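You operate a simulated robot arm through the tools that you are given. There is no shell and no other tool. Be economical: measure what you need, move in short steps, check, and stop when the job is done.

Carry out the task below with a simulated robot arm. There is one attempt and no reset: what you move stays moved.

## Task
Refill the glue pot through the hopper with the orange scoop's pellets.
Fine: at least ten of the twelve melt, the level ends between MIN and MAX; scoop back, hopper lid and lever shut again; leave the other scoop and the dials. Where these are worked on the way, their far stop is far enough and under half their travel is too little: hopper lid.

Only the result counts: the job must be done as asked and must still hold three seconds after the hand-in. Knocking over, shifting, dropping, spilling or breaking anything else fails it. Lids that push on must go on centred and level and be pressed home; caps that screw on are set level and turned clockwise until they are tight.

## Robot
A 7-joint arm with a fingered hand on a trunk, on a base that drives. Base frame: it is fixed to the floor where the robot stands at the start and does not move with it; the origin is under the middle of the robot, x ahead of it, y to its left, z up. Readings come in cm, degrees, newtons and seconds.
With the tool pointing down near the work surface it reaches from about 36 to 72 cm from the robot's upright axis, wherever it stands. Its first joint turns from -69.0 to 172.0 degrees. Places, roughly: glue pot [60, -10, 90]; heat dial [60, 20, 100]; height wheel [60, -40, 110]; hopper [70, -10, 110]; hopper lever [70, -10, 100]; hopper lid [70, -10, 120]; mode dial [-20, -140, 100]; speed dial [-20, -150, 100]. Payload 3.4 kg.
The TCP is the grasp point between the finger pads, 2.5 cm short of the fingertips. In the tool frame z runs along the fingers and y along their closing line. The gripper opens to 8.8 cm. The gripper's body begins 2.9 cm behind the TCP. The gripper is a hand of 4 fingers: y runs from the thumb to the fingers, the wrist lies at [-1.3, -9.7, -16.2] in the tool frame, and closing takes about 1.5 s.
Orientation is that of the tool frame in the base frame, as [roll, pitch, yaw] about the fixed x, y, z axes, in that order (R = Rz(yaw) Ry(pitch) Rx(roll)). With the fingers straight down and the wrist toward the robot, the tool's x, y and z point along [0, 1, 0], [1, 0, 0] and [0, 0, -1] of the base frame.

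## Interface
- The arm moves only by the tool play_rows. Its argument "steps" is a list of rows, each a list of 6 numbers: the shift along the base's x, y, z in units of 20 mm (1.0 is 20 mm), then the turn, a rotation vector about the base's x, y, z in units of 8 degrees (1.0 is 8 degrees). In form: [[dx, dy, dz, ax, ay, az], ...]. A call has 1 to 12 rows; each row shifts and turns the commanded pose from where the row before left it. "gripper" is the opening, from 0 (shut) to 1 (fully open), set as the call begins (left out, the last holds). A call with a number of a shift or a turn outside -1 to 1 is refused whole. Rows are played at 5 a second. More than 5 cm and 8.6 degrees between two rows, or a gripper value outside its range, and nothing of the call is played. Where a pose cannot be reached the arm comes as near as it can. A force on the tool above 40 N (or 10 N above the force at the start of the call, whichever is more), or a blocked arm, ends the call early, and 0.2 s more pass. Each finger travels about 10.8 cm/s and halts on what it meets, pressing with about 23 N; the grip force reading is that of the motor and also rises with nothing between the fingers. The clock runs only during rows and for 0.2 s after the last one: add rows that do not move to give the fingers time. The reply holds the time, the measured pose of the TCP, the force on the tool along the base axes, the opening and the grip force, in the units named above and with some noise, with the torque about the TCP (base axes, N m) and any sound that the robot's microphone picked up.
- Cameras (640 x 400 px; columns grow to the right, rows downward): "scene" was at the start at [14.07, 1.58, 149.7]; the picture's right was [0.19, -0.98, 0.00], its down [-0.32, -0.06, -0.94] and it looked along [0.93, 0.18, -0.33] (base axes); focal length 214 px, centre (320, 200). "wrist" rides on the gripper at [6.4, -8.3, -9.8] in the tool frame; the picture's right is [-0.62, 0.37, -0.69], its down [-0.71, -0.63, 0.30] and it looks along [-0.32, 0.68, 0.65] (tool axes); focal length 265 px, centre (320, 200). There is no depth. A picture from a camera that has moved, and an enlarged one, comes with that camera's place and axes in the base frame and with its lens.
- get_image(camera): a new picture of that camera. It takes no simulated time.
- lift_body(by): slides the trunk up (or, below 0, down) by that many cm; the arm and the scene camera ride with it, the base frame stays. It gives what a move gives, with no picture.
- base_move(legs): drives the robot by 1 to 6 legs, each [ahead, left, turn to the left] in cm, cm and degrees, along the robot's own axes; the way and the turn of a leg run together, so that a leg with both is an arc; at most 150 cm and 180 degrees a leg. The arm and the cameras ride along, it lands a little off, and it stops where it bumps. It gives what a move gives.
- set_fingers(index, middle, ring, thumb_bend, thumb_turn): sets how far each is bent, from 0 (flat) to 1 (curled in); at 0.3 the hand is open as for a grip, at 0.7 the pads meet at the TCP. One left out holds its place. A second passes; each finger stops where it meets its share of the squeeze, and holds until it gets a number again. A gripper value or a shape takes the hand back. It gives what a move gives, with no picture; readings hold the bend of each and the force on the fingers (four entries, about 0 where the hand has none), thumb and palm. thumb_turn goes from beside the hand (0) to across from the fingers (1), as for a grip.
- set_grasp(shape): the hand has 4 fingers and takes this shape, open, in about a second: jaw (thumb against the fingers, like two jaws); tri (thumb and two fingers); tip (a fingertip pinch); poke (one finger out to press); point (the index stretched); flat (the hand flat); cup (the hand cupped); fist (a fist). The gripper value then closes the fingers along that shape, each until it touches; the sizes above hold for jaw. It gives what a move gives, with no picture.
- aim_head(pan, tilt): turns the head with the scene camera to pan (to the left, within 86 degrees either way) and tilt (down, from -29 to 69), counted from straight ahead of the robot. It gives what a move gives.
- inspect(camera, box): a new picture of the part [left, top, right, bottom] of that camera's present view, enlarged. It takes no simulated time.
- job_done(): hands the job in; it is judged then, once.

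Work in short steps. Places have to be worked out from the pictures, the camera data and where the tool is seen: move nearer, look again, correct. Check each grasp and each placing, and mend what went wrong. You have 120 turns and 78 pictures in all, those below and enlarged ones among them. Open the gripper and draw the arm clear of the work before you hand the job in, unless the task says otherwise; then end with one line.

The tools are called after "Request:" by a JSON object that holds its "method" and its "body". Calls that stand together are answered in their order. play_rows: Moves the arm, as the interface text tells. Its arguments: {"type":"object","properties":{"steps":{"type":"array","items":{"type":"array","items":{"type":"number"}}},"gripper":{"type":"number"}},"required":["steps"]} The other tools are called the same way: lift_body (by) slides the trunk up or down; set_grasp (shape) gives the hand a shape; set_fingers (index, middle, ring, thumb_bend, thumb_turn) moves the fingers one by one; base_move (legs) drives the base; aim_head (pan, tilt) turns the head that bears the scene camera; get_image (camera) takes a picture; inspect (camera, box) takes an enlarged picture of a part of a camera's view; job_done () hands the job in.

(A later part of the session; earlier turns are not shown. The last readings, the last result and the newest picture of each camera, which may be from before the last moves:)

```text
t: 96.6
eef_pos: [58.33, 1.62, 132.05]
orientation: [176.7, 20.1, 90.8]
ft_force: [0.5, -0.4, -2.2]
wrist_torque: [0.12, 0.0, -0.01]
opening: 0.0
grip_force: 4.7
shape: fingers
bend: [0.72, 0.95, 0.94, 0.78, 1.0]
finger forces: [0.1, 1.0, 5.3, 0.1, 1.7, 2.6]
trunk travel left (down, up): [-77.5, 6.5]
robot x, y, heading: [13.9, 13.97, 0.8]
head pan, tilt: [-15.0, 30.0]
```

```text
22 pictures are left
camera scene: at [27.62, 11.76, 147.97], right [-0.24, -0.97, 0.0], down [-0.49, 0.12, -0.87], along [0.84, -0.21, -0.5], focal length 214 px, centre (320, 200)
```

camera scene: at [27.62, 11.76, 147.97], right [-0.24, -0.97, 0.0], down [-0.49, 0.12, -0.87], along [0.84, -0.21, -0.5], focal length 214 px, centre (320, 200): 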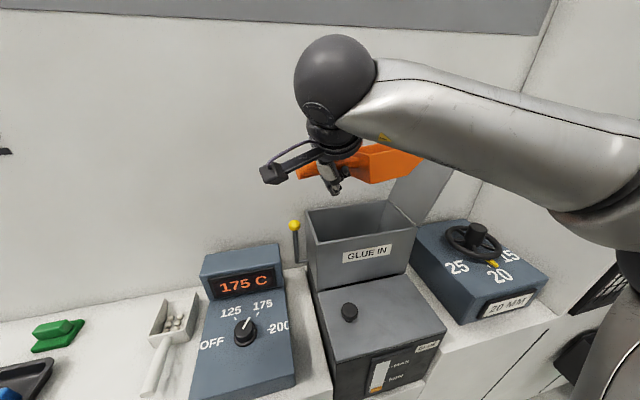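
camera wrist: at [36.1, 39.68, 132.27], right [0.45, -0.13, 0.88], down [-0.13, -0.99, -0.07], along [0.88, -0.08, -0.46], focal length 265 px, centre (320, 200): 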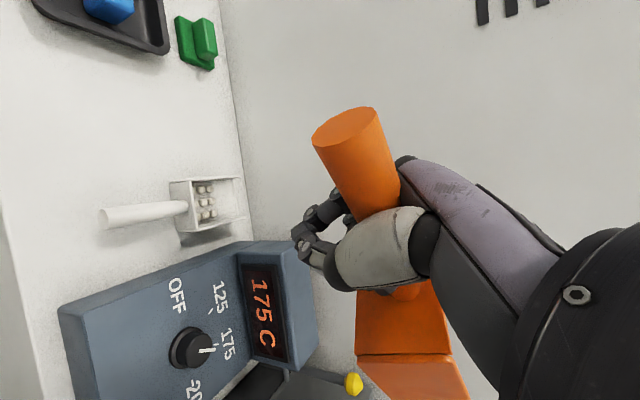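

Arm is free now. I move the scoop over the hopper's mid (x≈66.3) and begin tilting the nose down.

Request:
{"method": "play_rows", "body": {"steps": [[0.5, 0, 0, 0, 0, 0], [0.9, 0, 0, 0, 0, 0], [0.9, 0.1, 0, 0, 0, 0], [0.9, 0.1, 0, 0, 0, 0], [0.8, 0.1, 0, 0, 0, 0], [0, 0, 0, 0.7, 0, 0], [0, 0, 0, 0.8, 0, 0], [0, 0, 0, 0.8, 0, 0], [0, 0, 0, 0, 0, 0]]}}

Request:
{"method": "get_image", "body": {"camera": "scene"}}

```text
t: 98.6
eef_pos: [66.33, 2.27, 131.99]
orientation: [176.4, 1.6, 90.7]
ft_force: [-0.2, -0.1, -2.2]
wrist_torque: [0.11, -0.01, 0.01]
opening: 0.0
grip_force: 5.4
shape: fingers
bend: [0.72, 0.95, 0.94, 0.78, 1.0]
finger forces: [0.0, 1.1, 5.1, 0.0, 1.8, 2.6]
trunk travel left (down, up): [-77.5, 6.5]
robot x, y, heading: [14.29, 14.08, 1.2]
head pan, tilt: [-15.0, 30.0]
```

```text
21 pictures are left
camera scene: at [27.62, 11.82, 147.97], right [-0.24, -0.97, 0.0], down [-0.49, 0.12, -0.87], along [0.84, -0.21, -0.5], focal length 214 px, centre (320, 200)
```

scene: 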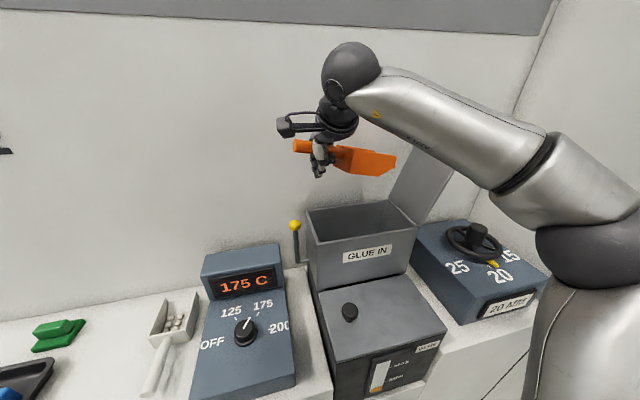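

Scoop nearly level over the hopper, lip at y≈−14. I tilt on by 40°.

Request:
{"method": "play_rows", "body": {"steps": [[0, 0, 0, 0.8, 0, 0], [0, 0, 0, 0.8, 0, 0], [0, 0, 0, 0.8, 0, 0], [0, 0, 0, 0.8, 0, 0], [0, 0, 0, 0.8, 0, 0], [0, 0, 0, 0.8, 0, 0], [0, 0, 0, 0, 0, 0]]}}

Request:
{"method": "inspect", "body": {"camera": "scene", "box": [260, 80, 460, 280]}}

```text
t: 100.2
eef_pos: [66.21, 2.34, 132.08]
orientation: [175.9, -36.9, 90.9]
ft_force: [0.0, -0.1, -1.8]
wrist_torque: [0.08, 0.02, -0.02]
opening: 0.0
grip_force: 3.9
shape: fingers
bend: [0.72, 0.95, 0.94, 0.78, 1.0]
finger forces: [0.0, 1.1, 3.9, 0.0, 1.5, 1.9]
trunk travel left (down, up): [-77.5, 6.5]
robot x, y, heading: [13.81, 13.95, 0.9]
head pan, tilt: [-15.0, 30.0]
```

```text
2.00 times, centred on (360, 180) of scene
camera zoom: at [27.62, 11.82, 147.97], right [-0.24, -0.97, 0.0], down [-0.49, 0.12, -0.87], along [0.84, -0.21, -0.5], focal length 429 px, centre (240, 240)
```

zoom: 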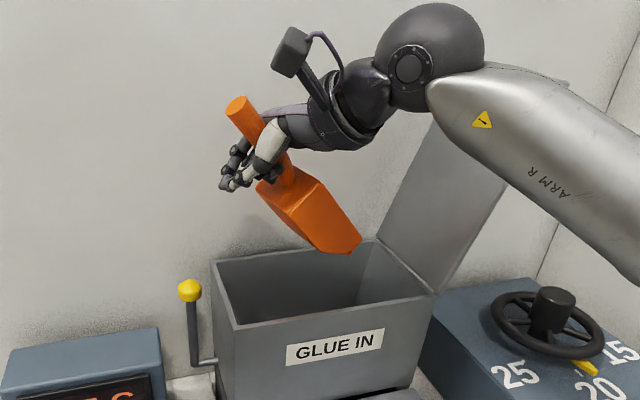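

Tilt is about 50° with the lip above the hopper. I tilt on to ~78°, shifting a little right and up so that the lip stays inside.

Request:
{"method": "play_rows", "body": {"steps": [[0, -0.4, 0.3, 0.7, 0, 0], [0, -0.4, 0.3, 0.7, 0, 0], [0, -0.4, 0.3, 0.7, 0, 0], [0, -0.3, 0.2, 0.7, 0, 0], [0, -0.2, 0, 0.6, 0, 0], [0, 0, 0, 0, 0, 0], [0, 0, 0, 0, 0, 0]]}}

Request:
{"method": "inspect", "body": {"camera": "scene", "box": [260, 80, 460, 280]}}

Request:
{"method": "get_image", "body": {"camera": "wrist"}}

```text
t: 101.8
eef_pos: [66.09, -1.13, 134.21]
orientation: [174.8, -63.8, 91.7]
ft_force: [1.0, 1.0, -1.6]
wrist_torque: [0.08, 0.02, -0.01]
opening: 0.0
grip_force: 2.9
shape: fingers
bend: [0.72, 0.95, 0.95, 0.78, 1.0]
finger forces: [0.0, 1.0, 3.1, 0.1, 1.3, 1.5]
trunk travel left (down, up): [-77.5, 6.5]
robot x, y, heading: [13.58, 13.79, 1.2]
head pan, tilt: [-15.0, 30.0]
```

```text
2.00 times, centred on (360, 180) of scene
camera zoom: at [27.63, 11.75, 147.97], right [-0.24, -0.97, 0.0], down [-0.49, 0.12, -0.87], along [0.84, -0.21, -0.5], focal length 429 px, centre (240, 240)
```

zoom: 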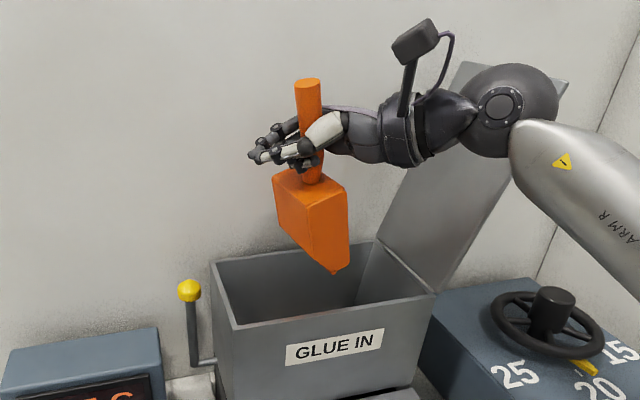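

```text
18 pictures are left
camera wrist: at [57.12, -6.71, 143.88], right [0.33, -0.91, -0.24], down [-0.6, -0.01, -0.8], along [0.73, 0.41, -0.55], focal length 265 px, centre (320, 200)
```

wrist: 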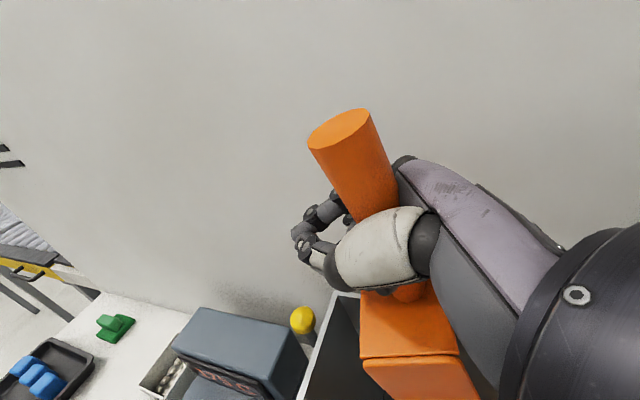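

The scoop is nearly vertical. I add a small over-tilt and jiggle to make sure it empties.

Request:
{"method": "play_rows", "body": {"steps": [[0, -0.1, 0.1, 0.9, 0, 0], [0, -0.1, 0, 0.6, 0, 0], [0, 0, 0.3, 0, 0, 0], [0, 0, -0.3, 0, 0, 0], [0, 0, 0.3, 0, 0, 0], [0, 0, -0.3, 0, 0, 0], [0, 0, 0, 0, 0, 0], [0, 0, 0, 0, 0, 0]]}}

Request:
{"method": "play_rows", "body": {"steps": [[0, 0, 0.5, -0.8, 0, 0], [0, 0.1, 0.5, -0.8, 0, 0], [0, 0.2, 0.5, -0.8, 0, 0], [0, 0.3, 0.3, -0.8, 0, 0], [0, 0.3, 0, -0.8, 0, 0], [0, 0.3, 0, -0.8, 0, 0], [0, 0.3, 0, -0.8, 0, 0], [0, 0.3, 0, -0.8, 0, 0], [0, 0.3, 0, -0.8, 0, 0], [0, 0.3, 0, -0.8, 0, 0], [0, 0, 0, -0.8, 0, 0]]}}

Request:
{"method": "get_image", "body": {"camera": "scene"}}

```text
t: 103.6
eef_pos: [66.21, -1.5, 134.42]
orientation: [173.8, -75.9, 92.7]
ft_force: [-0.6, 0.4, -1.9]
wrist_torque: [0.05, -0.01, 0.02]
opening: 0.0
grip_force: 1.2
shape: fingers
bend: [0.72, 0.95, 0.95, 0.78, 1.0]
finger forces: [0.0, 1.1, 2.2, 0.0, 0.0, 0.1]
trunk travel left (down, up): [-77.5, 6.5]
robot x, y, heading: [14.3, 13.95, 1.0]
head pan, tilt: [-15.0, 30.0]
```

```text
t: 106.0
eef_pos: [66.19, 3.35, 138.13]
orientation: [176.4, -5.4, 90.7]
ft_force: [0.3, 0.1, -1.4]
wrist_torque: [0.09, 0.02, -0.01]
opening: 0.01
grip_force: 2.9
shape: fingers
bend: [0.72, 0.95, 0.95, 0.78, 1.0]
finger forces: [0.1, 1.3, 3.8, 0.0, 0.0, 1.5]
trunk travel left (down, up): [-77.5, 6.5]
robot x, y, heading: [14.0, 13.84, 1.2]
head pan, tilt: [-15.0, 30.0]
```

```text
17 pictures are left
camera scene: at [27.61, 11.85, 147.97], right [-0.24, -0.97, 0.0], down [-0.49, 0.12, -0.87], along [0.84, -0.21, -0.5], focal length 214 px, centre (320, 200)
```

scene: 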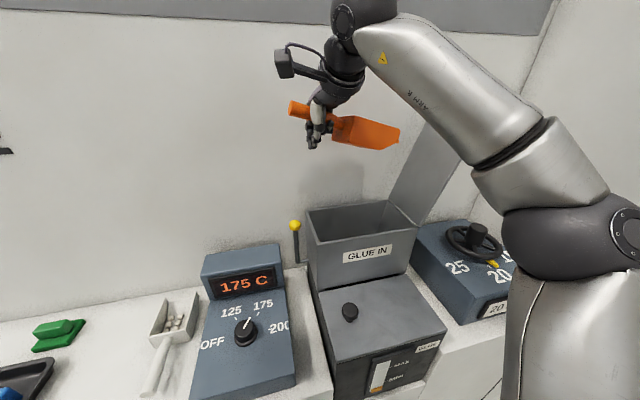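

Poured; the scoop is still held. I level it and retrace the path back: first draw away from the hopper.

Request:
{"method": "play_rows", "body": {"steps": [[-0.8, 0, -0.5, -0.8, 0, 0], [-0.9, 0, -0.5, -0.8, 0, 0], [-0.9, -0.1, -0.5, -0.8, 0, 0], [-0.9, -0.4, -0.5, -0.8, 0, -0.2], [-0.5, -0.8, -0.5, 0, 0, -0.6], [-0.4, -0.9, -0.4, 0, 0, -0.7], [-0.4, -1, 0, 0, 0, -0.8], [-0.4, -1, 0, 0, 0, -0.8], [-0.3, -1, 0, 0, 0, -0.8], [-0.3, -1, 0, 0, 0, -0.8], [-0.3, -1, 0, 0, 0, -0.6], [-0.2, -1, 0, 0, 0, 0]]}}

Request:
{"method": "base_move", "body": {"legs": [[0, 0, 42]]}}

Request:
{"method": "aim_head", "body": {"pan": 5, "tilt": 42}}

Request:
{"method": "get_image", "body": {"camera": "scene"}}

```text
t: 108.6
eef_pos: [53.55, -13.26, 132.32]
orientation: [176.6, 20.0, 48.2]
ft_force: [-0.1, 0.1, -2.1]
wrist_torque: [0.08, -0.08, 0.03]
opening: 0.0
grip_force: 3.8
shape: fingers
bend: [0.72, 0.95, 0.94, 0.78, 1.0]
finger forces: [0.0, 1.4, 4.5, 0.1, 0.0, 1.9]
trunk travel left (down, up): [-77.5, 6.5]
robot x, y, heading: [13.73, 14.01, 1.0]
head pan, tilt: [-15.0, 30.0]
```

```text
t: 109.7
eef_pos: [56.13, -9.0, 132.23]
orientation: [176.5, 20.1, 53.8]
ft_force: [-0.2, 0.7, -1.3]
wrist_torque: [0.06, -0.02, 0.0]
opening: 0.0
grip_force: 3.8
shape: fingers
bend: [0.72, 0.95, 0.94, 0.78, 1.0]
finger forces: [0.0, 1.5, 4.7, 0.0, 0.1, 1.9]
trunk travel left (down, up): [-77.5, 6.5]
robot x, y, heading: [13.72, 13.98, 6.5]
head pan, tilt: [-15.0, 30.0]
stopped in leg 1: the robot was blocked; the commanded pose is now the measured one
```

```text
t: 110.5
eef_pos: [55.93, -9.13, 132.23]
orientation: [176.6, 20.1, 53.9]
ft_force: [-0.5, -0.8, -0.8]
wrist_torque: [0.03, -0.06, 0.02]
opening: 0.02
grip_force: 4.1
shape: fingers
bend: [0.72, 0.95, 0.94, 0.78, 1.0]
finger forces: [0.0, 1.3, 4.7, 0.0, 0.0, 1.8]
trunk travel left (down, up): [-77.5, 6.5]
robot x, y, heading: [13.95, 13.96, 6.8]
head pan, tilt: [5.0, 42.0]
```

```text
16 pictures are left
camera scene: at [26.98, 16.08, 146.14], right [0.2, -0.98, 0.0], down [-0.66, -0.13, -0.74], along [0.73, 0.15, -0.67], focal length 214 px, centre (320, 200)
```

scene: 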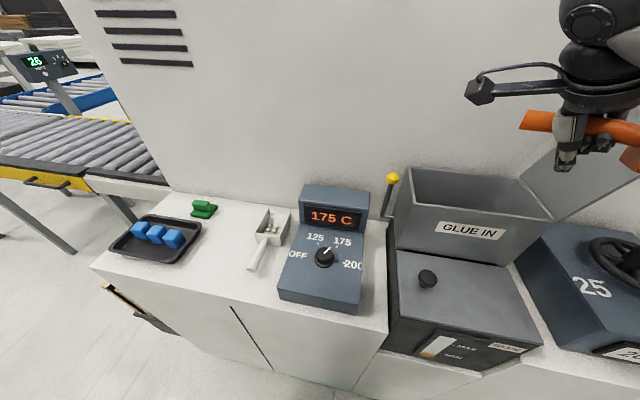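

The turn was blocked, likely the base corner at the counter. I back up 7 cm, turn, then return forward.

Request:
{"method": "base_move", "body": {"legs": [[-7, 0, 0], [0, 0, 37]]}}

```text
t: 113.2
eef_pos: [54.5, 19.54, 132.2]
orientation: [176.6, 20.2, 90.2]
ft_force: [1.1, 0.0, -1.1]
wrist_torque: [0.08, 0.01, -0.04]
opening: 0.0
grip_force: 3.8
shape: fingers
bend: [0.72, 0.95, 0.94, 0.78, 1.0]
finger forces: [0.0, 1.4, 4.5, 0.1, 0.0, 1.8]
trunk travel left (down, up): [-77.5, 6.5]
robot x, y, heading: [6.94, 13.29, 43.1]
head pan, tilt: [5.0, 42.0]
```

Turned. I drive 6 cm ahead and swing the scoop back left over the counter.

Request:
{"method": "base_move", "body": {"legs": [[6, 0, 0]]}}

Request:
{"method": "play_rows", "body": {"steps": [[-0.5, 0.5, 0, 0, 0, 0.3], [-0.6, 0.8, -0.2, 0, 0, 0.4], [-0.6, 0.8, -0.2, 0, 0, 0.5], [-0.6, 0.8, -0.3, 0, 0, 0.5], [-0.6, 0.8, -0.3, 0, 0, 0.5], [-0.6, 0.8, -0.3, 0, 0, 0.5], [-0.6, 0.8, -0.3, 0, 0, 0.5], [-0.6, 0.7, -0.4, 0, 0, 0.6], [-0.3, 0.5, -0.6, 0, 0, 0.6], [0, 0.5, -0.8, 0, 0, 0.6], [0, 0.5, -0.8, 0, 0, 0.6], [0, 0, 0, 0, 0, 0]]}}

```text
t: 114.2
eef_pos: [58.92, 23.61, 132.32]
orientation: [176.6, 20.1, 90.2]
ft_force: [-0.7, -0.2, -1.9]
wrist_torque: [0.09, 0.0, -0.02]
opening: 0.01
grip_force: 3.8
shape: fingers
bend: [0.72, 0.95, 0.94, 0.78, 1.0]
finger forces: [0.0, 1.4, 4.7, 0.0, 0.0, 1.7]
trunk travel left (down, up): [-77.5, 6.5]
robot x, y, heading: [11.58, 17.19, 43.2]
head pan, tilt: [5.0, 42.0]
```

```text
t: 116.8
eef_pos: [48.75, 38.66, 123.94]
orientation: [176.6, 20.1, 135.2]
ft_force: [-0.2, 0.3, -1.3]
wrist_torque: [0.03, 0.05, -0.02]
opening: 0.0
grip_force: 3.4
shape: fingers
bend: [0.72, 0.95, 0.94, 0.78, 1.0]
finger forces: [0.0, 1.4, 4.6, 0.0, 0.0, 1.7]
trunk travel left (down, up): [-77.5, 6.5]
robot x, y, heading: [11.61, 17.47, 42.8]
head pan, tilt: [5.0, 42.0]
```

Continue to the stand-off above the scoop's place.

Request:
{"method": "play_rows", "body": {"steps": [[0, 0.5, -0.6, 0, 0, 0.6], [0, 0.5, -0.7, 0, 0, 0.7], [0, 0.5, -0.7, 0, 0, 0.7], [0.1, 0.5, -0.7, 0, 0, 0.7], [0.1, 0.5, -0.7, 0, 0, 0.7], [0.2, 0.5, -0.7, 0, 0, 0.7], [0.3, 0.5, -0.7, 0, 0, 0], [0, 0, 0, 0, 0, 0]]}}

Request:
{"method": "aim_head", "body": {"pan": 15, "tilt": 45}}

Request:
{"method": "get_image", "body": {"camera": "scene"}}

```text
t: 118.6
eef_pos: [50.26, 45.69, 114.22]
orientation: [176.5, 20.1, 167.9]
ft_force: [-0.3, 0.6, -1.3]
wrist_torque: [0.01, 0.08, 0.0]
opening: 0.0
grip_force: 4.4
shape: fingers
bend: [0.72, 0.95, 0.94, 0.78, 1.0]
finger forces: [0.0, 1.5, 4.9, 0.1, 0.6, 2.0]
trunk travel left (down, up): [-77.5, 6.5]
robot x, y, heading: [11.57, 17.57, 43.1]
head pan, tilt: [5.0, 42.0]
```

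```text
t: 119.3
eef_pos: [50.25, 45.69, 114.22]
orientation: [176.7, 20.1, 167.8]
ft_force: [0.4, 0.8, -0.1]
wrist_torque: [0.0, 0.08, 0.04]
opening: 0.0
grip_force: 4.5
shape: fingers
bend: [0.72, 0.95, 0.94, 0.78, 1.0]
finger forces: [0.0, 1.5, 5.0, 0.0, 0.7, 1.8]
trunk travel left (down, up): [-77.5, 6.5]
robot x, y, heading: [11.1, 16.84, 42.9]
head pan, tilt: [15.0, 45.0]
```

```text
15 pictures are left
camera scene: at [19.24, 27.47, 145.71], right [0.85, -0.53, 0.0], down [-0.37, -0.6, -0.71], along [0.37, 0.6, -0.71], focal length 214 px, centre (320, 200)
```

scene: 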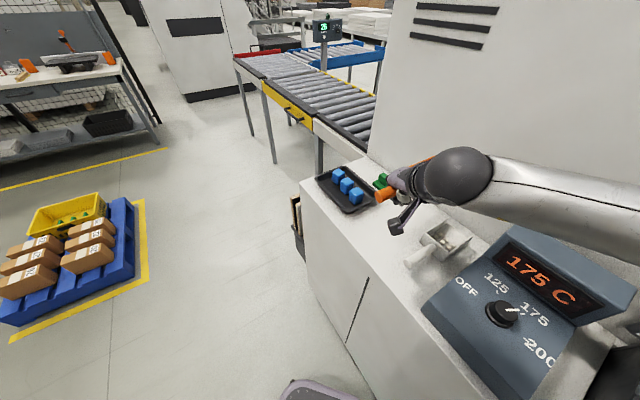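

Nothing else is disturbed. I descend to the scoop's original spot, correcting the yaw by +10° to its original heading.

Request:
{"method": "play_rows", "body": {"steps": [[0.3, 0.4, -0.7, 0, 0, 0], [0.4, 0.4, -0.8, 0, 0, 0], [0.5, 0.5, -0.9, 0, 0, 0], [0.5, 0.5, -0.9, 0, 0, 0.2], [0.5, 0.5, -0.9, 0, 0, 0.3], [0.4, 0.4, -0.8, 0, 0, 0.3], [0.3, 0.3, -0.8, 0, 0, 0.3], [0.1, 0, -0.7, 0, 0, 0], [0, 0, -0.6, 0, 0, 0], [0, 0, 0, 0, 0, 0]]}}

Request:
{"method": "inspect", "body": {"camera": "scene", "box": [330, 150, 450, 250]}}

```text
t: 121.5
eef_pos: [56.46, 51.88, 100.13]
orientation: [176.6, 20.2, 176.7]
ft_force: [-0.4, -0.5, -0.3]
wrist_torque: [-0.01, 0.08, 0.03]
opening: 0.02
grip_force: 4.8
shape: fingers
bend: [0.72, 0.95, 0.94, 0.78, 1.0]
finger forces: [0.1, 1.6, 5.0, 0.1, 0.9, 1.8]
trunk travel left (down, up): [-77.5, 6.5]
robot x, y, heading: [11.67, 17.23, 42.9]
head pan, tilt: [15.0, 45.0]
```

```text
4.00 times, centred on (390, 200) of scene
camera zoom: at [19.22, 27.45, 145.71], right [0.85, -0.53, 0.0], down [-0.37, -0.6, -0.71], along [0.37, 0.6, -0.71], focal length 858 px, centre (40, 200)
```

zoom: 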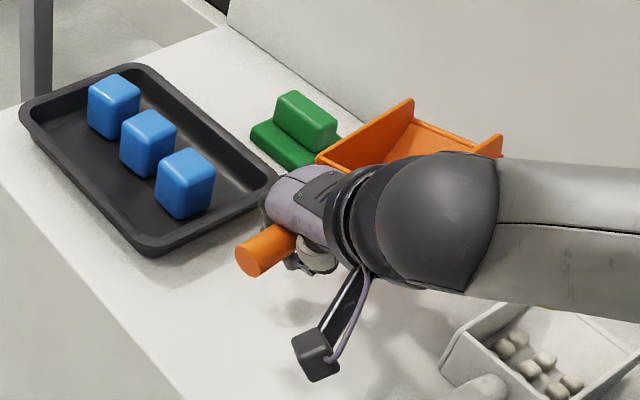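

The scoop is empty and about over its old place, slightly nose-up. I lower gently to contact.

Request:
{"method": "play_rows", "body": {"steps": [[-0.15, -0.3, -0.3, 0, 0.3, 0], [0, 0, -0.4, 0, 0.3, 0], [0, 0, -0.3, 0, 0.2, 0], [0, 0, -0.3, 0, 0, 0], [0, 0, -0.3, 0, 0, 0], [0, 0, -0.2, 0, 0, 0], [0, 0, 0, 0, 0, 0]]}}

```text
t: 123.1
eef_pos: [56.01, 50.98, 96.82]
orientation: [176.7, 13.9, 176.7]
ft_force: [3.3, -3.6, 23.3]
wrist_torque: [0.14, -0.09, -0.03]
opening: 0.06
grip_force: 23.7
shape: fingers
bend: [0.82, 0.96, 0.94, 0.83, 1.0]
finger forces: [0.1, 6.7, 4.8, 0.1, 32.1, 2.9]
trunk travel left (down, up): [-77.5, 6.5]
robot x, y, heading: [11.45, 17.57, 43.3]
head pan, tilt: [15.0, 45.0]
```

Fingers touch the counter, so the scoop is down as far as the grip allows. I ease up a bit and open while rising slowly.

Request:
{"method": "play_rows", "body": {"steps": [[0, 0, 0.25, 0, 0, 0], [0, 0, 0.1, 0, 0.2, 0]]}}

Request:
{"method": "play_rows", "body": {"steps": [[0, 0, 0.2, 0, 0.3, 0], [0, 0, 0.2, 0, 0.3, 0], [0, 0, 0.1, 0, 0.3, 0], [0, 0, 0, 0, 0, 0], [0, 0, 0, 0, 0, 0], [0, 0, 0, 0, 0, 0], [0, 0, 0, 0, 0, 0]], "gripper": 0.8}}

Request:
{"method": "inspect", "body": {"camera": "scene", "box": [330, 150, 450, 250]}}

```text
t: 123.7
eef_pos: [55.9, 51.12, 96.97]
orientation: [177.1, 11.8, 176.8]
ft_force: [0.2, 0.9, 0.6]
wrist_torque: [0.03, 0.05, -0.04]
opening: 0.05
grip_force: 6.7
shape: fingers
bend: [0.81, 0.95, 0.94, 0.8, 1.0]
finger forces: [0.1, 5.9, 4.9, 0.0, 1.2, 2.7]
trunk travel left (down, up): [-77.5, 6.5]
robot x, y, heading: [10.94, 17.12, 43.1]
head pan, tilt: [15.0, 45.0]
```

```text
t: 125.3
eef_pos: [56.16, 51.23, 98.18]
orientation: [177.4, 4.9, 176.8]
ft_force: [-0.2, 0.1, -0.4]
wrist_torque: [0.01, 0.03, 0.02]
opening: 7.03
grip_force: 0.0
shape: jaw
bend: [0.27, 0.34, 0.32, 0.49, 0.99]
finger forces: [0.0, 0.0, 0.0, 0.1, 0.1, 0.1]
trunk travel left (down, up): [-77.5, 6.5]
robot x, y, heading: [11.14, 17.48, 43.1]
head pan, tilt: [15.0, 45.0]
```

```text
4.00 times, centred on (390, 200) of scene
camera zoom: at [19.21, 27.45, 145.71], right [0.85, -0.53, 0.0], down [-0.37, -0.6, -0.71], along [0.37, 0.6, -0.71], focal length 858 px, centre (40, 200)
```

zoom: 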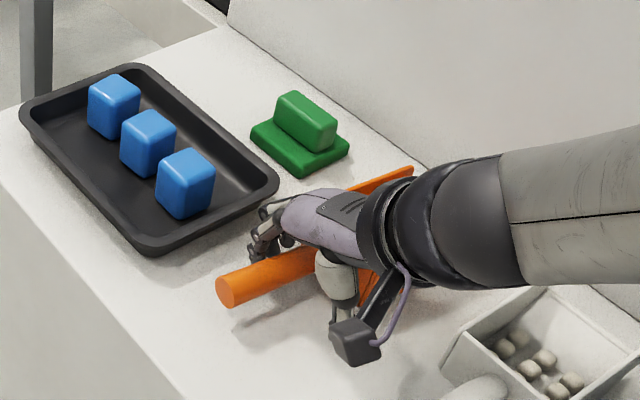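

Released and lying flat. I rise straight out, then draw back.

Request:
{"method": "play_rows", "body": {"steps": [[0, 0, 0.7, 0, 0, 0], [0, 0, 0.8, 0, 0, 0], [0, 0, 0.8, 0, 0, 0], [-0.2, -0.2, 0.8, 0, 0, 0], [-0.4, -0.4, 0.8, 0, 0, -0.2], [-0.5, -0.5, 0.8, 0, 0, -0.5], [-0.6, -0.6, 0.8, 0, 0, -0.8], [-0.6, -0.6, 0.8, 0, 0, -0.8], [-0.6, -0.6, 0.8, 0, 0, -0.8], [-0.6, -0.6, 0.8, 0, 0, -0.8], [-0.6, -0.6, 0.8, 0, 0, -0.8], [0, 0, 0, 0, 0, 0]]}}

Request:
{"method": "inspect", "body": {"camera": "scene", "box": [330, 130, 490, 290]}}

```text
t: 127.9
eef_pos: [47.33, 43.25, 113.63]
orientation: [-177.6, 4.7, 145.0]
ft_force: [0.1, -0.3, -0.4]
wrist_torque: [-0.01, -0.01, 0.02]
opening: 7.01
grip_force: 0.0
shape: jaw
bend: [0.27, 0.34, 0.32, 0.49, 0.99]
finger forces: [0.0, 0.0, 0.1, 0.0, 0.0, 0.0]
out of reach, approached as far as the arm can: row 9, 10, 11
trunk travel left (down, up): [-77.5, 6.5]
robot x, y, heading: [11.35, 17.38, 42.9]
head pan, tilt: [15.0, 45.0]
```

```text
2.50 times, centred on (410, 210) of scene
camera zoom: at [19.18, 27.53, 145.71], right [0.85, -0.53, 0.0], down [-0.37, -0.6, -0.71], along [0.37, 0.6, -0.71], focal length 536 px, centre (95, 175)
```

zoom: 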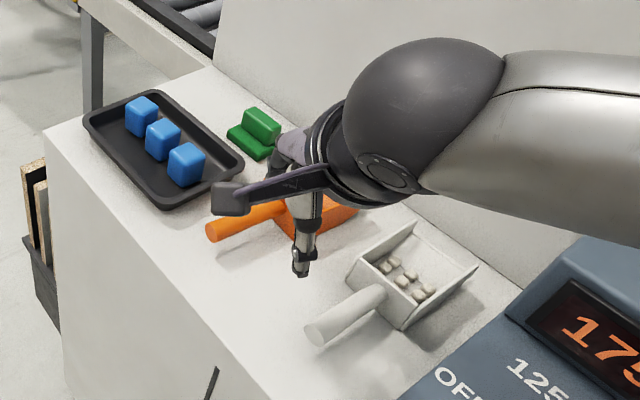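

Scoop upright on the counter, everything else in place. I raise the hand, then drive back to the hopper position (heading 0).

Request:
{"method": "play_rows", "body": {"steps": [[-0.6, -0.6, 0.8, 0, 0, -0.5], [-0.6, -0.6, 0.8, 0, 0, -0.5], [-0.6, -0.6, 0.8, 0, 0, -0.5], [-0.6, -0.6, 0.8, 0, 0, -0.5], [0, 0, 0.8, 0, 0, 0], [0, 0, 0.8, 0, 0, 0], [0, 0, 0.8, 0, 0, 0], [0, 0, 0, 0, 0, 0]]}}

Request:
{"method": "base_move", "body": {"legs": [[-7, 0, 0], [0, 0, -43], [4, -10, 0]]}}

Request:
{"method": "aim_head", "body": {"pan": 0, "tilt": 35}}

Request:
{"method": "get_image", "body": {"camera": "scene"}}

```text
t: 129.7
eef_pos: [42.41, 37.88, 124.61]
orientation: [-177.4, 4.7, 129.1]
ft_force: [-0.2, -0.4, -0.6]
wrist_torque: [0.0, 0.0, -0.03]
opening: 7.02
grip_force: 0.1
shape: jaw
bend: [0.27, 0.34, 0.32, 0.49, 0.99]
finger forces: [0.0, 0.0, 0.0, 0.0, 0.0, 0.1]
trunk travel left (down, up): [-77.5, 6.5]
robot x, y, heading: [11.35, 17.18, 43.2]
head pan, tilt: [15.0, 45.0]
```

```text
t: 133.5
eef_pos: [47.09, -3.43, 124.68]
orientation: [-177.5, 4.6, 85.8]
ft_force: [0.1, -0.3, 0.6]
wrist_torque: [0.01, -0.03, 0.01]
opening: 7.03
grip_force: 0.0
shape: jaw
bend: [0.27, 0.34, 0.32, 0.49, 0.99]
finger forces: [0.0, 0.0, 0.1, 0.0, 0.1, 0.0]
trunk travel left (down, up): [-77.5, 6.5]
robot x, y, heading: [10.36, 2.92, -0.3]
head pan, tilt: [15.0, 45.0]
```

```text
t: 134.3
eef_pos: [46.92, -3.4, 124.79]
orientation: [-177.4, 4.7, 85.8]
ft_force: [-0.4, 0.1, 0.3]
wrist_torque: [0.02, 0.0, -0.02]
opening: 7.04
grip_force: 0.1
shape: jaw
bend: [0.27, 0.34, 0.32, 0.49, 0.99]
finger forces: [0.0, 0.0, 0.1, 0.0, 0.0, 0.0]
trunk travel left (down, up): [-77.5, 6.5]
robot x, y, heading: [10.03, 2.71, -0.4]
head pan, tilt: [0.0, 35.0]
```

```text
11 pictures are left
camera scene: at [23.95, 2.67, 147.19], right [0.0, -1.0, 0.0], down [-0.57, 0.0, -0.82], along [0.82, 0.0, -0.57], focal length 214 px, centre (320, 200)
```

scene: 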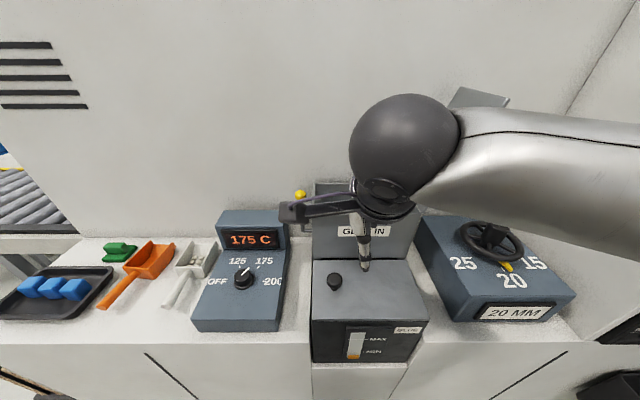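

The scoop is home and all is tidy. The lever ball is at (69.3, 7.7, 117). I level the tool and go above the ball with a reduced opening.

Request:
{"method": "play_rows", "body": {"steps": [[0.9, 0.5, 0.2, 0.28, -0.18, 0.25], [0.9, 0.5, 0.2, 0.28, -0.18, 0.25], [1, 0.5, 0, 0, 0, 0], [1, 0.5, 0, 0, 0, 0], [1, 0.5, 0, 0, 0, 0], [1, 0.5, 0, 0, 0, 0], [1, 0.5, 0, 0, 0, 0], [1, 0.5, 0, 0, 0, 0], [1, 0.5, 0, 0, 0, 0], [1, 0.5, 0, 0, 0, 0], [1, 0.5, 0, 0, 0, 0], [0.35, 0.3, 0, 0, 0, 0]], "gripper": 0.6}}

Request:
{"method": "get_image", "body": {"camera": "wrist"}}

```text
t: 136.9
eef_pos: [69.32, 8.13, 125.6]
orientation: [179.7, 0.2, 89.7]
ft_force: [-0.4, 0.5, -0.8]
wrist_torque: [-0.01, 0.0, 0.01]
opening: 5.33
grip_force: 0.1
shape: jaw
bend: [0.29, 0.4, 0.37, 0.64, 1.0]
finger forces: [0.0, 0.1, 0.0, 0.0, 0.1, 0.1]
trunk travel left (down, up): [-77.5, 6.5]
robot x, y, heading: [10.19, 3.0, -0.2]
head pan, tilt: [0.0, 35.0]
```

```text
10 pictures are left
camera wrist: at [60.93, 14.76, 135.25], right [0.36, -0.62, 0.7], down [-0.63, -0.71, -0.31], along [0.68, -0.33, -0.65], focal length 265 px, centre (320, 200)
```

wrist: 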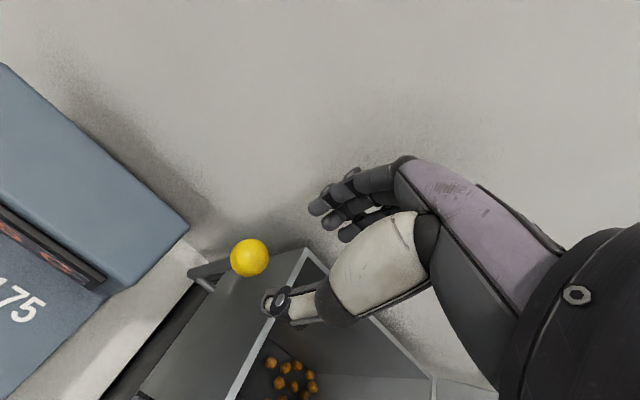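

Pellets lie in the hopper and the ball is centred under the hand. Descend and grip it.

Request:
{"method": "play_rows", "body": {"steps": [[0.15, 0, -0.8, 0, 0, 0], [0, 0, -0.8, 0, 0, 0], [0, 0, -0.8, 0, 0, 0], [0, 0, -0.8, 0, 0, 0], [0, 0, -0.8, 0, 0, 0], [0, 0, 0, 0, 0, 0]]}}

Request:
{"method": "play_rows", "body": {"steps": [[0, 0, 0, 0, 0, 0], [0, 0, 0, 0, 0, 0], [0, 0, 0, 0, 0, 0], [0, 0, 0, 0, 0, 0], [0, 0, 0, 0, 0, 0], [0, 0, 0, 0, 0, 0], [0, 0, 0, 0, 0, 0]], "gripper": 0}}

```text
t: 138.3
eef_pos: [69.59, 8.17, 117.54]
orientation: [179.8, 0.1, 89.7]
ft_force: [-0.8, -0.1, 0.7]
wrist_torque: [-0.02, -0.02, 0.0]
opening: 5.33
grip_force: 0.0
shape: jaw
bend: [0.29, 0.4, 0.37, 0.64, 1.0]
finger forces: [0.1, 0.1, 0.1, 0.0, 0.0, 0.0]
trunk travel left (down, up): [-77.5, 6.5]
robot x, y, heading: [10.07, 3.02, -0.2]
head pan, tilt: [0.0, 35.0]
```

```text
t: 139.9
eef_pos: [69.55, 8.03, 117.5]
orientation: [179.8, 0.0, 89.8]
ft_force: [-2.1, 0.7, -1.9]
wrist_torque: [0.0, 0.01, 0.03]
opening: 2.36
grip_force: 23.2
shape: jaw
bend: [0.74, 0.43, 0.46, 0.71, 1.0]
finger forces: [10.8, 6.3, 0.1, 0.0, 19.4, 0.0]
trunk travel left (down, up): [-77.5, 6.5]
robot x, y, heading: [10.38, 2.76, -0.2]
head pan, tilt: [0.0, 35.0]
```

Ball gripped. I pull it toward the robot along an arc (pivot ≈ z 105), watching the force.

Request:
{"method": "play_rows", "body": {"steps": [[-0.4, 0, -0.02, 0, -0.5, 0], [-0.42, 0, -0.05, 0, -0.5, 0], [-0.41, 0, -0.08, 0, -0.5, 0], [-0.41, 0, -0.1, 0, -0.5, 0]]}}

```text
t: 140.9
eef_pos: [66.89, 7.92, 116.97]
orientation: [164.3, -1.3, 89.2]
ft_force: [2.3, 9.6, -13.2]
wrist_torque: [0.05, 0.31, 0.22]
opening: 2.35
grip_force: 23.1
shape: jaw
bend: [0.74, 0.43, 0.46, 0.72, 1.0]
finger forces: [13.2, 5.2, 0.1, 0.1, 18.3, 0.1]
trunk travel left (down, up): [-77.5, 6.5]
robot x, y, heading: [10.38, 2.74, -0.0]
head pan, tilt: [0.0, 35.0]
```

It moves freely toward the robot, with a downward pull. I continue along a tighter arc.

Request:
{"method": "play_rows", "body": {"steps": [[-0.4, 0, -0.25, 0, -0.5, 0], [-0.4, 0, -0.25, 0, -0.5, 0], [-0.38, 0, -0.27, 0, -0.5, 0], [-0.37, 0, -0.3, 0, -0.5, 0], [-0.35, 0, -0.32, 0, -0.5, 0], [0, 0, 0, 0, 0, 0]]}}

Request:
{"method": "inspect", "body": {"camera": "scene", "box": [220, 100, 440, 380]}}

```text
t: 142.3
eef_pos: [63.5, 7.83, 115.24]
orientation: [150.9, 1.4, 87.6]
ft_force: [-7.7, 20.1, 15.2]
wrist_torque: [0.11, -0.24, 0.59]
opening: 2.63
grip_force: 23.1
shape: jaw
bend: [0.74, 0.42, 0.46, 0.74, 1.0]
finger forces: [18.8, 6.9, 0.0, 0.0, 24.4, 0.0]
out of reach, approached as far as the arm can: row 2, 3, 4, 5
trunk travel left (down, up): [-77.5, 6.5]
robot x, y, heading: [10.04, 2.62, -0.2]
head pan, tilt: [0.0, 35.0]
```

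```text
1.43 times, centred on (330, 240) of scene
camera zoom: at [23.42, 3.37, 147.26], right [0.0, -1.0, 0.01], down [-0.57, 0.0, -0.82], along [0.82, -0.01, -0.57], focal length 306 px, centre (306, 143)
```

zoom: 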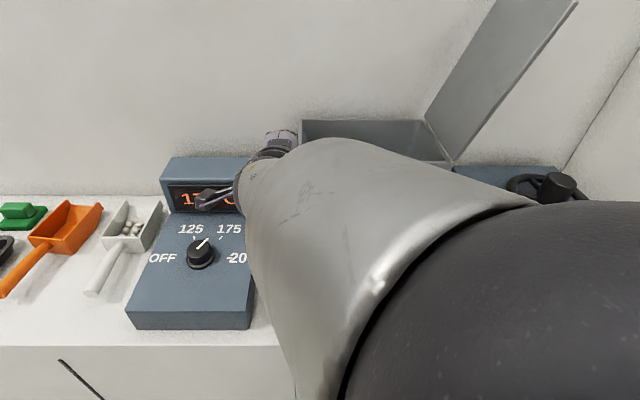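

The hand tilt hits its limit. I undo tilt while continuing the pull so the ball just swivels in the grip.

Request:
{"method": "play_rows", "body": {"steps": [[0, 0.1, 0, 0, 0.5, 0], [-0.2, 0.1, -0.15, 0, 0.5, 0], [-0.3, 0.05, -0.25, 0, 0.5, 0], [-0.3, 0, -0.3, 0, 0.5, 0], [-0.3, 0, -0.3, 0, 0.4, 0], [0, 0, 0, 0, 0, 0]]}}

```text
t: 143.7
eef_pos: [61.29, 7.67, 113.24]
orientation: [167.7, 1.2, 88.4]
ft_force: [-8.0, 9.1, 14.4]
wrist_torque: [0.15, -0.5, 0.24]
opening: 2.18
grip_force: 23.3
shape: jaw
bend: [0.75, 0.48, 0.48, 0.73, 1.0]
finger forces: [20.1, 2.6, 0.8, 0.0, 20.0, 0.1]
trunk travel left (down, up): [-77.5, 6.5]
robot x, y, heading: [10.03, 2.89, -0.3]
head pan, tilt: [0.0, 35.0]
```

About 55° of lever swing so far. I follow the tangent a bit further to find the stop.

Request:
{"method": "play_rows", "body": {"steps": [[-0.2, 0, -0.3, 0, 0, 0], [-0.2, 0, -0.3, 0, 0, 0], [-0.15, 0, -0.35, 0, 0, 0], [0, 0, 0, 0, 0, 0]]}}

Request:
{"method": "get_image", "body": {"camera": "wrist"}}

```text
t: 144.7
eef_pos: [60.14, 7.81, 111.34]
orientation: [167.7, 1.3, 88.4]
ft_force: [-14.0, 10.7, 17.9]
wrist_torque: [0.11, -0.73, 0.3]
opening: 2.12
grip_force: 23.0
shape: jaw
bend: [0.74, 0.49, 0.48, 0.72, 1.0]
finger forces: [23.5, 3.4, 0.4, 0.0, 22.3, 1.0]
trunk travel left (down, up): [-77.5, 6.5]
robot x, y, heading: [9.84, 2.71, -0.1]
head pan, tilt: [0.0, 35.0]
```

```text
8 pictures are left
camera wrist: at [49.99, 14.68, 119.0], right [0.19, -0.61, 0.77], down [-0.57, -0.71, -0.42], along [0.8, -0.36, -0.48], focal length 265 px, centre (320, 200)
```

wrist: 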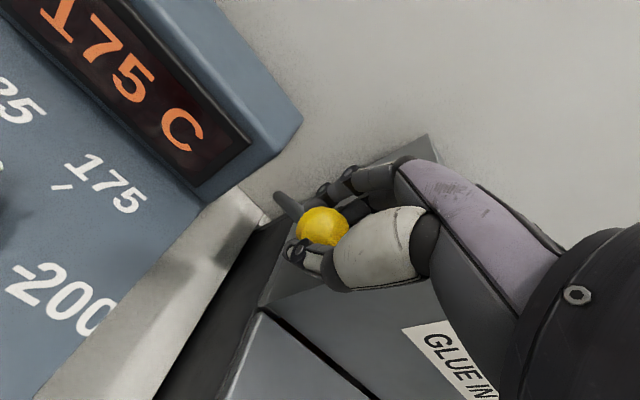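

Lever has swung ~67° and still follows. A bit further.

Request:
{"method": "play_rows", "body": {"steps": [[-0.15, 0, -0.35, 0, 0, 0], [-0.12, 0, -0.38, 0, 0, 0], [-0.1, 0, -0.4, 0, 0, 0], [-0.05, 0, -0.4, 0, 0, 0], [0, 0, 0, 0, 0, 0]]}}

```text
t: 145.9
eef_pos: [59.27, 7.87, 108.78]
orientation: [167.2, -0.1, 88.5]
ft_force: [-15.5, 10.7, 14.3]
wrist_torque: [0.06, -0.72, 0.25]
opening: 1.93
grip_force: 23.9
shape: jaw
bend: [0.76, 0.5, 0.48, 0.78, 1.0]
finger forces: [17.6, 6.4, 0.2, 0.0, 18.8, 0.0]
trunk travel left (down, up): [-77.5, 6.5]
robot x, y, heading: [10.38, 2.91, -0.3]
head pan, tilt: [0.0, 35.0]
```

At ~81°. One more nudge, with a wait for pellets to drop and melt.

Request:
{"method": "play_rows", "body": {"steps": [[0, 0, -0.4, 0, 0, 0], [0, 0, -0.4, 0, 0, 0], [0, 0, 0, 0, 0, 0], [0, 0, 0, 0, 0, 0], [0, 0, 0, 0, 0, 0], [0, 0, 0, 0, 0, 0], [0, 0, 0, 0, 0, 0], [0, 0, 0, 0, 0, 0], [0, 0, 0, 0, 0, 0], [0, 0, 0, 0, 0, 0], [0, 0, 0, 0, 0, 0], [0, 0, 0, 0, 0, 0]]}}

Request:
{"method": "get_image", "body": {"camera": "scene"}}

```text
t: 148.5
eef_pos: [59.18, 7.8, 107.46]
orientation: [167.4, -0.2, 88.2]
ft_force: [-22.5, 16.0, 20.2]
wrist_torque: [-0.03, -0.77, 0.3]
opening: 1.93
grip_force: 22.9
shape: jaw
bend: [0.76, 0.5, 0.48, 0.79, 1.0]
finger forces: [20.1, 7.2, 0.1, 0.0, 16.7, 0.1]
trunk travel left (down, up): [-77.5, 6.5]
robot x, y, heading: [10.19, 2.68, -0.0]
head pan, tilt: [0.0, 35.0]
```

```text
7 pictures are left
camera scene: at [22.83, 3.17, 147.31], right [0.0, -1.0, 0.0], down [-0.57, 0.0, -0.82], along [0.82, -0.01, -0.57], focal length 214 px, centre (320, 200)
```

scene: 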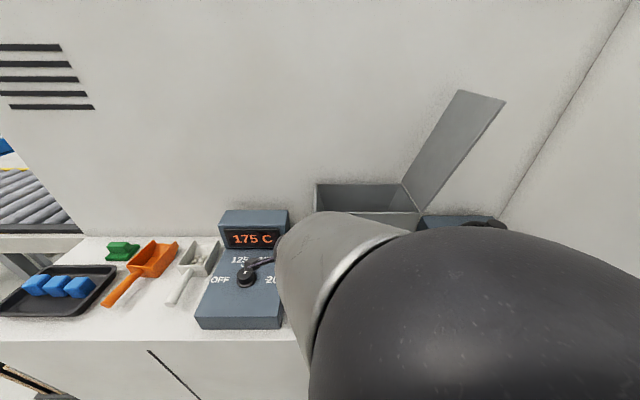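

Lever is at ~88°. I now return it along the arc to shut.

Request:
{"method": "play_rows", "body": {"steps": [[0.2, 0, 0.65, 0, 0.1, 0], [0.2, 0, 0.64, 0, 0.1, 0], [0.22, 0, 0.62, 0, 0.1, 0], [0.29, 0, 0.58, 0, 0.1, 0], [0.365, 0, 0.54, 0, 0.1, 0], [0.43, 0, 0.49, 0, 0.1, 0], [0.49, 0, 0.43, 0, 0.1, 0], [0.545, 0, 0.365, 0, 0.1, 0], [0.585, 0, 0.29, 0, 0.1, 0], [0.62, 0, 0.21, 0, 0.1, 0], [0.6, 0, 0.1, 0, 0.1, 0], [0, 0, 0, 0, 0, 0]]}}

```text
t: 150.4
eef_pos: [65.72, 7.97, 114.04]
orientation: [176.4, 1.8, 88.9]
ft_force: [5.3, 12.3, -26.8]
wrist_torque: [-0.17, 0.86, 0.24]
opening: 1.58
grip_force: 22.6
shape: jaw
bend: [0.76, 0.52, 0.48, 0.79, 1.0]
finger forces: [30.9, 8.7, 0.2, 0.0, 7.3, 0.0]
trunk travel left (down, up): [-77.5, 6.5]
robot x, y, heading: [10.0, 3.0, -0.2]
head pan, tilt: [0.0, 35.0]
stopped in row 9: the force on the tool passed its limit at 45 N (the readings are from after the stop); the commanded pose is now the measured one
```

The grip slid onto the stem (radius ≈7.5 now, lever at ~30°). I follow the smaller arc to upright.

Request:
{"method": "play_rows", "body": {"steps": [[0.3, 0, -0.05, 0, 0, 0], [0.35, 0, 0.12, 0, 0, 0], [0.35, 0, 0.1, 0, 0, 0], [0.35, 0, 0.07, 0, 0, 0], [0.35, 0, 0.03, 0, 0, 0], [0.3, 0, 0, 0, 0, 0], [0, 0, 0, 0, 0, 0]]}}

```text
t: 151.8
eef_pos: [68.67, 7.96, 114.52]
orientation: [176.8, 2.1, 89.0]
ft_force: [-4.6, 10.6, -11.5]
wrist_torque: [-0.22, 0.97, 0.18]
opening: 1.63
grip_force: 22.5
shape: jaw
bend: [0.76, 0.55, 0.48, 0.8, 1.0]
finger forces: [36.4, 17.7, 0.0, 0.1, 14.2, 0.0]
trunk travel left (down, up): [-77.5, 6.5]
robot x, y, heading: [10.09, 3.02, -0.2]
head pan, tilt: [0.0, 35.0]
stopped in row 6: the force on the tool passed its limit at 42 N (the readings are from after the stop); the commanded pose is now the measured one
```

A firm stop at x≈68.7: the lever should be shut. I open, rise, and look at lever and hopper.

Request:
{"method": "play_rows", "body": {"steps": [[0, 0, 0, 0, 0, 0], [0, 0, 0, 0, 0, 0], [0, 0, 0, 0, 0, 0], [0, 0, 0, 0, 0, 0], [0, 0, 0.5, 0, 0, 0], [0, 0, 1, 0, 0, 0], [0, 0, 1, 0, 0, 0], [0, 0, 1, 0, 0, 0], [0, 0, 1, 0, 0, 0], [0, 0, 0.8, 0, 0, 0], [0, 0, 0, 0, 0, 0]], "gripper": 0.6}}

Request:
{"method": "get_image", "body": {"camera": "wrist"}}

```text
t: 154.2
eef_pos: [68.87, 7.51, 125.35]
orientation: [176.4, 1.8, 88.7]
ft_force: [0.4, -0.5, 0.1]
wrist_torque: [0.02, -0.04, 0.0]
opening: 5.29
grip_force: 0.1
shape: jaw
bend: [0.29, 0.41, 0.37, 0.65, 1.0]
finger forces: [0.1, 0.0, 0.0, 0.0, 0.0, 0.0]
trunk travel left (down, up): [-77.5, 6.5]
robot x, y, heading: [9.94, 2.82, -0.2]
head pan, tilt: [0.0, 35.0]
```

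```text
6 pictures are left
camera wrist: at [60.13, 14.51, 134.35], right [0.31, -0.6, 0.73], down [-0.63, -0.71, -0.32], along [0.71, -0.36, -0.6], focal length 265 px, centre (320, 200)
```

wrist: 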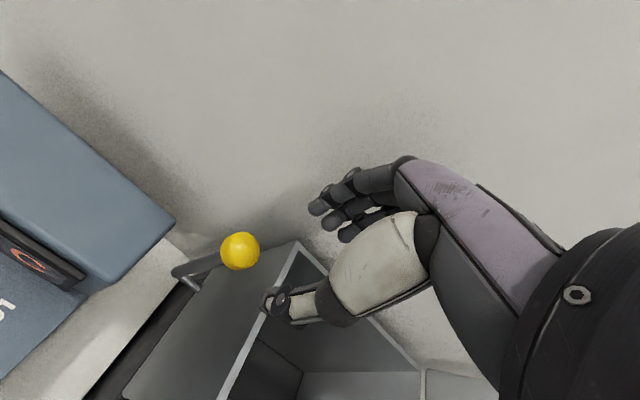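

The hopper bottom is empty and the lever ball is back at its start. Now the lid: I go round in front of it to regrip the knob on its right side, reversing my earlier path.

Request:
{"method": "play_rows", "body": {"steps": [[-0.8, -0.4, 0.73, 0.11, 0.22, 0], [-0.91, -0.4, 0.73, 0.11, 0.23, 0], [-0.91, -0.4, 0.73, 0, 0, 0.08], [-0.91, -0.4, 0.73, 0, 0, 0.08], [-0.91, -0.4, 0.73, 0, 0, 0], [-0.91, -0.4, 0.73, 0, 0, 0], [-0.91, -0.4, 0.73, 0, 0, 0], [-0.91, -0.4, 0.73, 0, 0, 0], [-0.91, -0.4, 0.73, 0, 0, 0], [-0.91, -0.4, 0.73, 0, 0, 0]], "gripper": 1}}

Request:
{"method": "play_rows", "body": {"steps": [[0, -1, 0, 0, 0, 0], [0, -1, 0, 0, 0, 0], [0, -1, 0, 0, 0, 0], [0, -1, 0, 0, 0, 0], [0, -1, 0, 0, 0, 0], [0, -1, 0, 0, 0, 0], [0, -1, 0, 0, 0, 0], [0, -1, 0, 0, 0, 0], [0, -1, 0, 1, 0, 0], [0, -1, 0, 1, 0, 0], [0, -1, 0, 1, 0, 0], [0, -1, 0, 1, 0, 0]]}}

```text
t: 156.3
eef_pos: [50.56, -0.47, 140.23]
orientation: [-180.0, 0.1, 90.1]
ft_force: [0.3, 0.5, 0.7]
wrist_torque: [0.02, 0.0, -0.02]
opening: 8.76
grip_force: 0.1
shape: jaw
bend: [0.3, 0.3, 0.3, 0.3, 0.98]
finger forces: [0.0, 0.0, 0.0, 0.0, 0.0, 0.1]
trunk travel left (down, up): [-77.5, 6.5]
robot x, y, heading: [10.61, 2.89, -0.2]
head pan, tilt: [0.0, 35.0]
```

```text
t: 158.9
eef_pos: [50.94, -24.67, 139.87]
orientation: [-180.0, -32.0, 90.1]
ft_force: [0.3, 0.0, 0.3]
wrist_torque: [0.02, -0.04, 0.0]
opening: 8.77
grip_force: 0.1
shape: jaw
bend: [0.3, 0.3, 0.3, 0.3, 0.98]
finger forces: [0.2, 0.1, 0.1, 0.0, 0.1, 0.0]
trunk travel left (down, up): [-77.5, 6.5]
robot x, y, heading: [10.29, 3.24, -0.1]
head pan, tilt: [0.0, 35.0]
```

Poses as expected; now the reverse swing to the stand-off at the knob.

Request:
{"method": "play_rows", "body": {"steps": [[0, -1, 0, 1, 0, 0], [0, -1, 0, 1, 0, 0], [0, -1, 0, 1, 0, 0], [0, -1, 0, 1, 0, 0], [0, -1, -0.3, 1, 0, 0], [1, -0.5, -0.3, 1, 0, 0], [1, 0, -0.3, 1, 0, 0], [1, 0, -0.5, 1, 0, 0], [1, 0, -0.5, 1, 0, 0], [1, 0, -0.5, 1, 0, 0], [0, 0, 0, 0, 0, 0]]}}

Request:
{"method": "get_image", "body": {"camera": "scene"}}

```text
t: 161.3
eef_pos: [60.72, -35.57, 135.06]
orientation: [0.0, -68.2, -90.0]
ft_force: [0.7, -0.3, 0.0]
wrist_torque: [-0.02, 0.03, 0.0]
opening: 8.79
grip_force: 0.0
shape: jaw
bend: [0.3, 0.3, 0.3, 0.3, 0.98]
finger forces: [0.0, 0.1, 0.0, 0.0, 0.0, 0.1]
trunk travel left (down, up): [-77.5, 6.5]
robot x, y, heading: [10.31, 2.89, -0.2]
head pan, tilt: [0.0, 35.0]
```

```text
5 pictures are left
camera scene: at [23.87, 2.62, 147.2], right [0.0, -1.0, 0.0], down [-0.57, 0.0, -0.82], along [0.82, 0.0, -0.57], focal length 214 px, centre (320, 200)
```

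scene: 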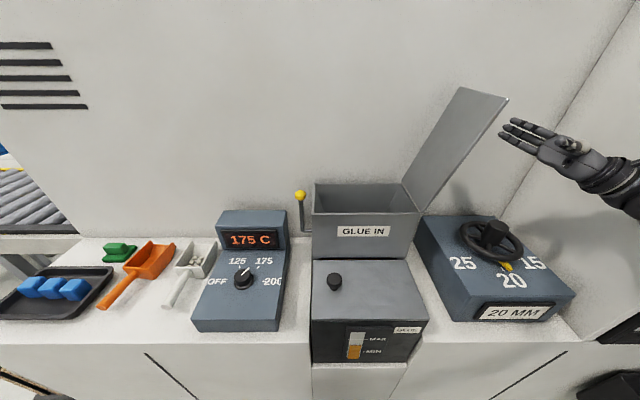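

The level has risen between MIN and MAX. I move to the stand-off in line with the knob, then slide in along the fingers and grip.

Request:
{"method": "play_rows", "body": {"steps": [[0.8, 0, -0.3, 0, 0, 0], [0.8, 0, -0.3, 0, 0, 0], [0.8, 0, -0.3, 0, 0, 0], [0, 0.7, 0.3, 0, 0, 0], [0, 0.7, 0.3, 0, 0, 0], [0, 0.7, 0.3, 0, 0, 0], [0, 0.7, 0.3, 0, 0, 0], [0, 0.6, 0.3, 0, 0, 0], [0, 0, 0, 0, 0, 0]]}}

Request:
{"method": "play_rows", "body": {"steps": [[0, 0, 0, 0, 0, 0], [0, 0, 0, 0, 0, 0], [0, 0, 0, 0, 0, 0], [0, 0, 0, 0, 0, 0], [0, 0, 0, 0, 0, 0], [0, 0, 0, 0, 0, 0], [0, 0, 0, 0, 0, 0], [0, 0, 0, 0, 0, 0]], "gripper": 0}}

```text
t: 163.3
eef_pos: [65.83, -28.64, 136.4]
orientation: [0.2, -68.2, -90.2]
ft_force: [-0.4, -0.1, -0.3]
wrist_torque: [0.0, -0.02, 0.01]
opening: 8.78
grip_force: 0.1
shape: jaw
bend: [0.3, 0.3, 0.3, 0.3, 0.98]
finger forces: [0.1, 0.0, 0.0, 0.0, 0.1, 0.1]
trunk travel left (down, up): [-77.5, 6.5]
robot x, y, heading: [10.16, 2.78, -0.2]
head pan, tilt: [0.0, 35.0]
```

```text
t: 165.2
eef_pos: [65.72, -28.55, 136.48]
orientation: [0.3, -68.2, -90.2]
ft_force: [-0.1, 3.4, 2.3]
wrist_torque: [-0.02, 0.05, -0.15]
opening: 2.08
grip_force: 23.0
shape: jaw
bend: [0.74, 0.59, 0.64, 0.78, 1.0]
finger forces: [10.6, 6.5, 0.1, 0.1, 18.6, 0.0]
trunk travel left (down, up): [-77.5, 6.5]
robot x, y, heading: [10.13, 2.83, -0.3]
head pan, tilt: [0.0, 35.0]
```

Knob held. I swing the lid back along the measured circle (centre y −19.3, z 118.3, R 20.5).

Request:
{"method": "play_rows", "body": {"steps": [[0, 0.815, 0.37, -0.62, 0, 0], [0, 0.84, 0.3, -0.62, 0, 0], [0, 0.865, 0.225, -0.62, 0, 0], [0, 0.885, 0.15, -0.62, 0, 0], [0, 0.89, 0.075, -0.62, 0, 0], [0, 0.895, -0.01, -0.62, 0, 0], [0, 0.89, -0.08, -0.62, 0, 0], [0, 0.88, -0.165, -0.62, 0, 0], [0, 0.86, -0.235, -0.62, 0, 0], [0, 0.84, -0.315, -0.62, 0, 0], [0, 0.805, -0.38, -0.62, 0, 0], [0, 0.775, -0.455, -0.62, 0, 0]]}}

```text
t: 167.8
eef_pos: [65.75, -8.16, 135.26]
orientation: [-179.8, -52.2, 89.9]
ft_force: [-3.2, -1.6, -4.0]
wrist_torque: [-0.1, -0.09, -0.1]
opening: 2.15
grip_force: 23.2
shape: jaw
bend: [0.75, 0.59, 0.64, 0.79, 1.0]
finger forces: [9.5, 9.6, 0.0, 0.0, 19.6, 0.1]
trunk travel left (down, up): [-77.5, 6.5]
robot x, y, heading: [10.0, 2.88, -0.1]
head pan, tilt: [0.0, 35.0]
```

Following well with low forces; the second half down to shut.

Request:
{"method": "play_rows", "body": {"steps": [[0, 0.725, -0.515, -0.62, 0, 0], [0, 0.68, -0.58, -0.62, 0, 0], [0, 0.63, -0.64, -0.62, 0, 0], [0, 0.57, -0.685, -0.62, 0, 0], [0, 0.51, -0.74, -0.62, 0, 0], [0, 0.44, -0.775, -0.62, 0, 0], [0, 0.37, -0.815, -0.62, 0, 0], [0, 0.3, -0.84, -0.62, 0, 0], [0, 0.225, -0.865, -0.62, 0, 0], [0, 0.135, -0.76, -0.6, 0, 0], [0, 0, -0.1, 0, 0, 0], [0, 0, 0, 0, 0, 0]]}}

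```text
t: 170.3
eef_pos: [65.59, 0.9, 120.81]
orientation: [179.7, -2.9, 90.0]
ft_force: [1.7, 0.4, 12.6]
wrist_torque: [-0.08, -0.2, 0.05]
opening: 2.21
grip_force: 22.7
shape: jaw
bend: [0.75, 0.58, 0.64, 0.8, 1.0]
finger forces: [11.8, 15.3, 0.2, 0.0, 18.0, 0.0]
trunk travel left (down, up): [-77.5, 6.5]
robot x, y, heading: [10.08, 2.95, -0.3]
head pan, tilt: [0.0, 35.0]
```

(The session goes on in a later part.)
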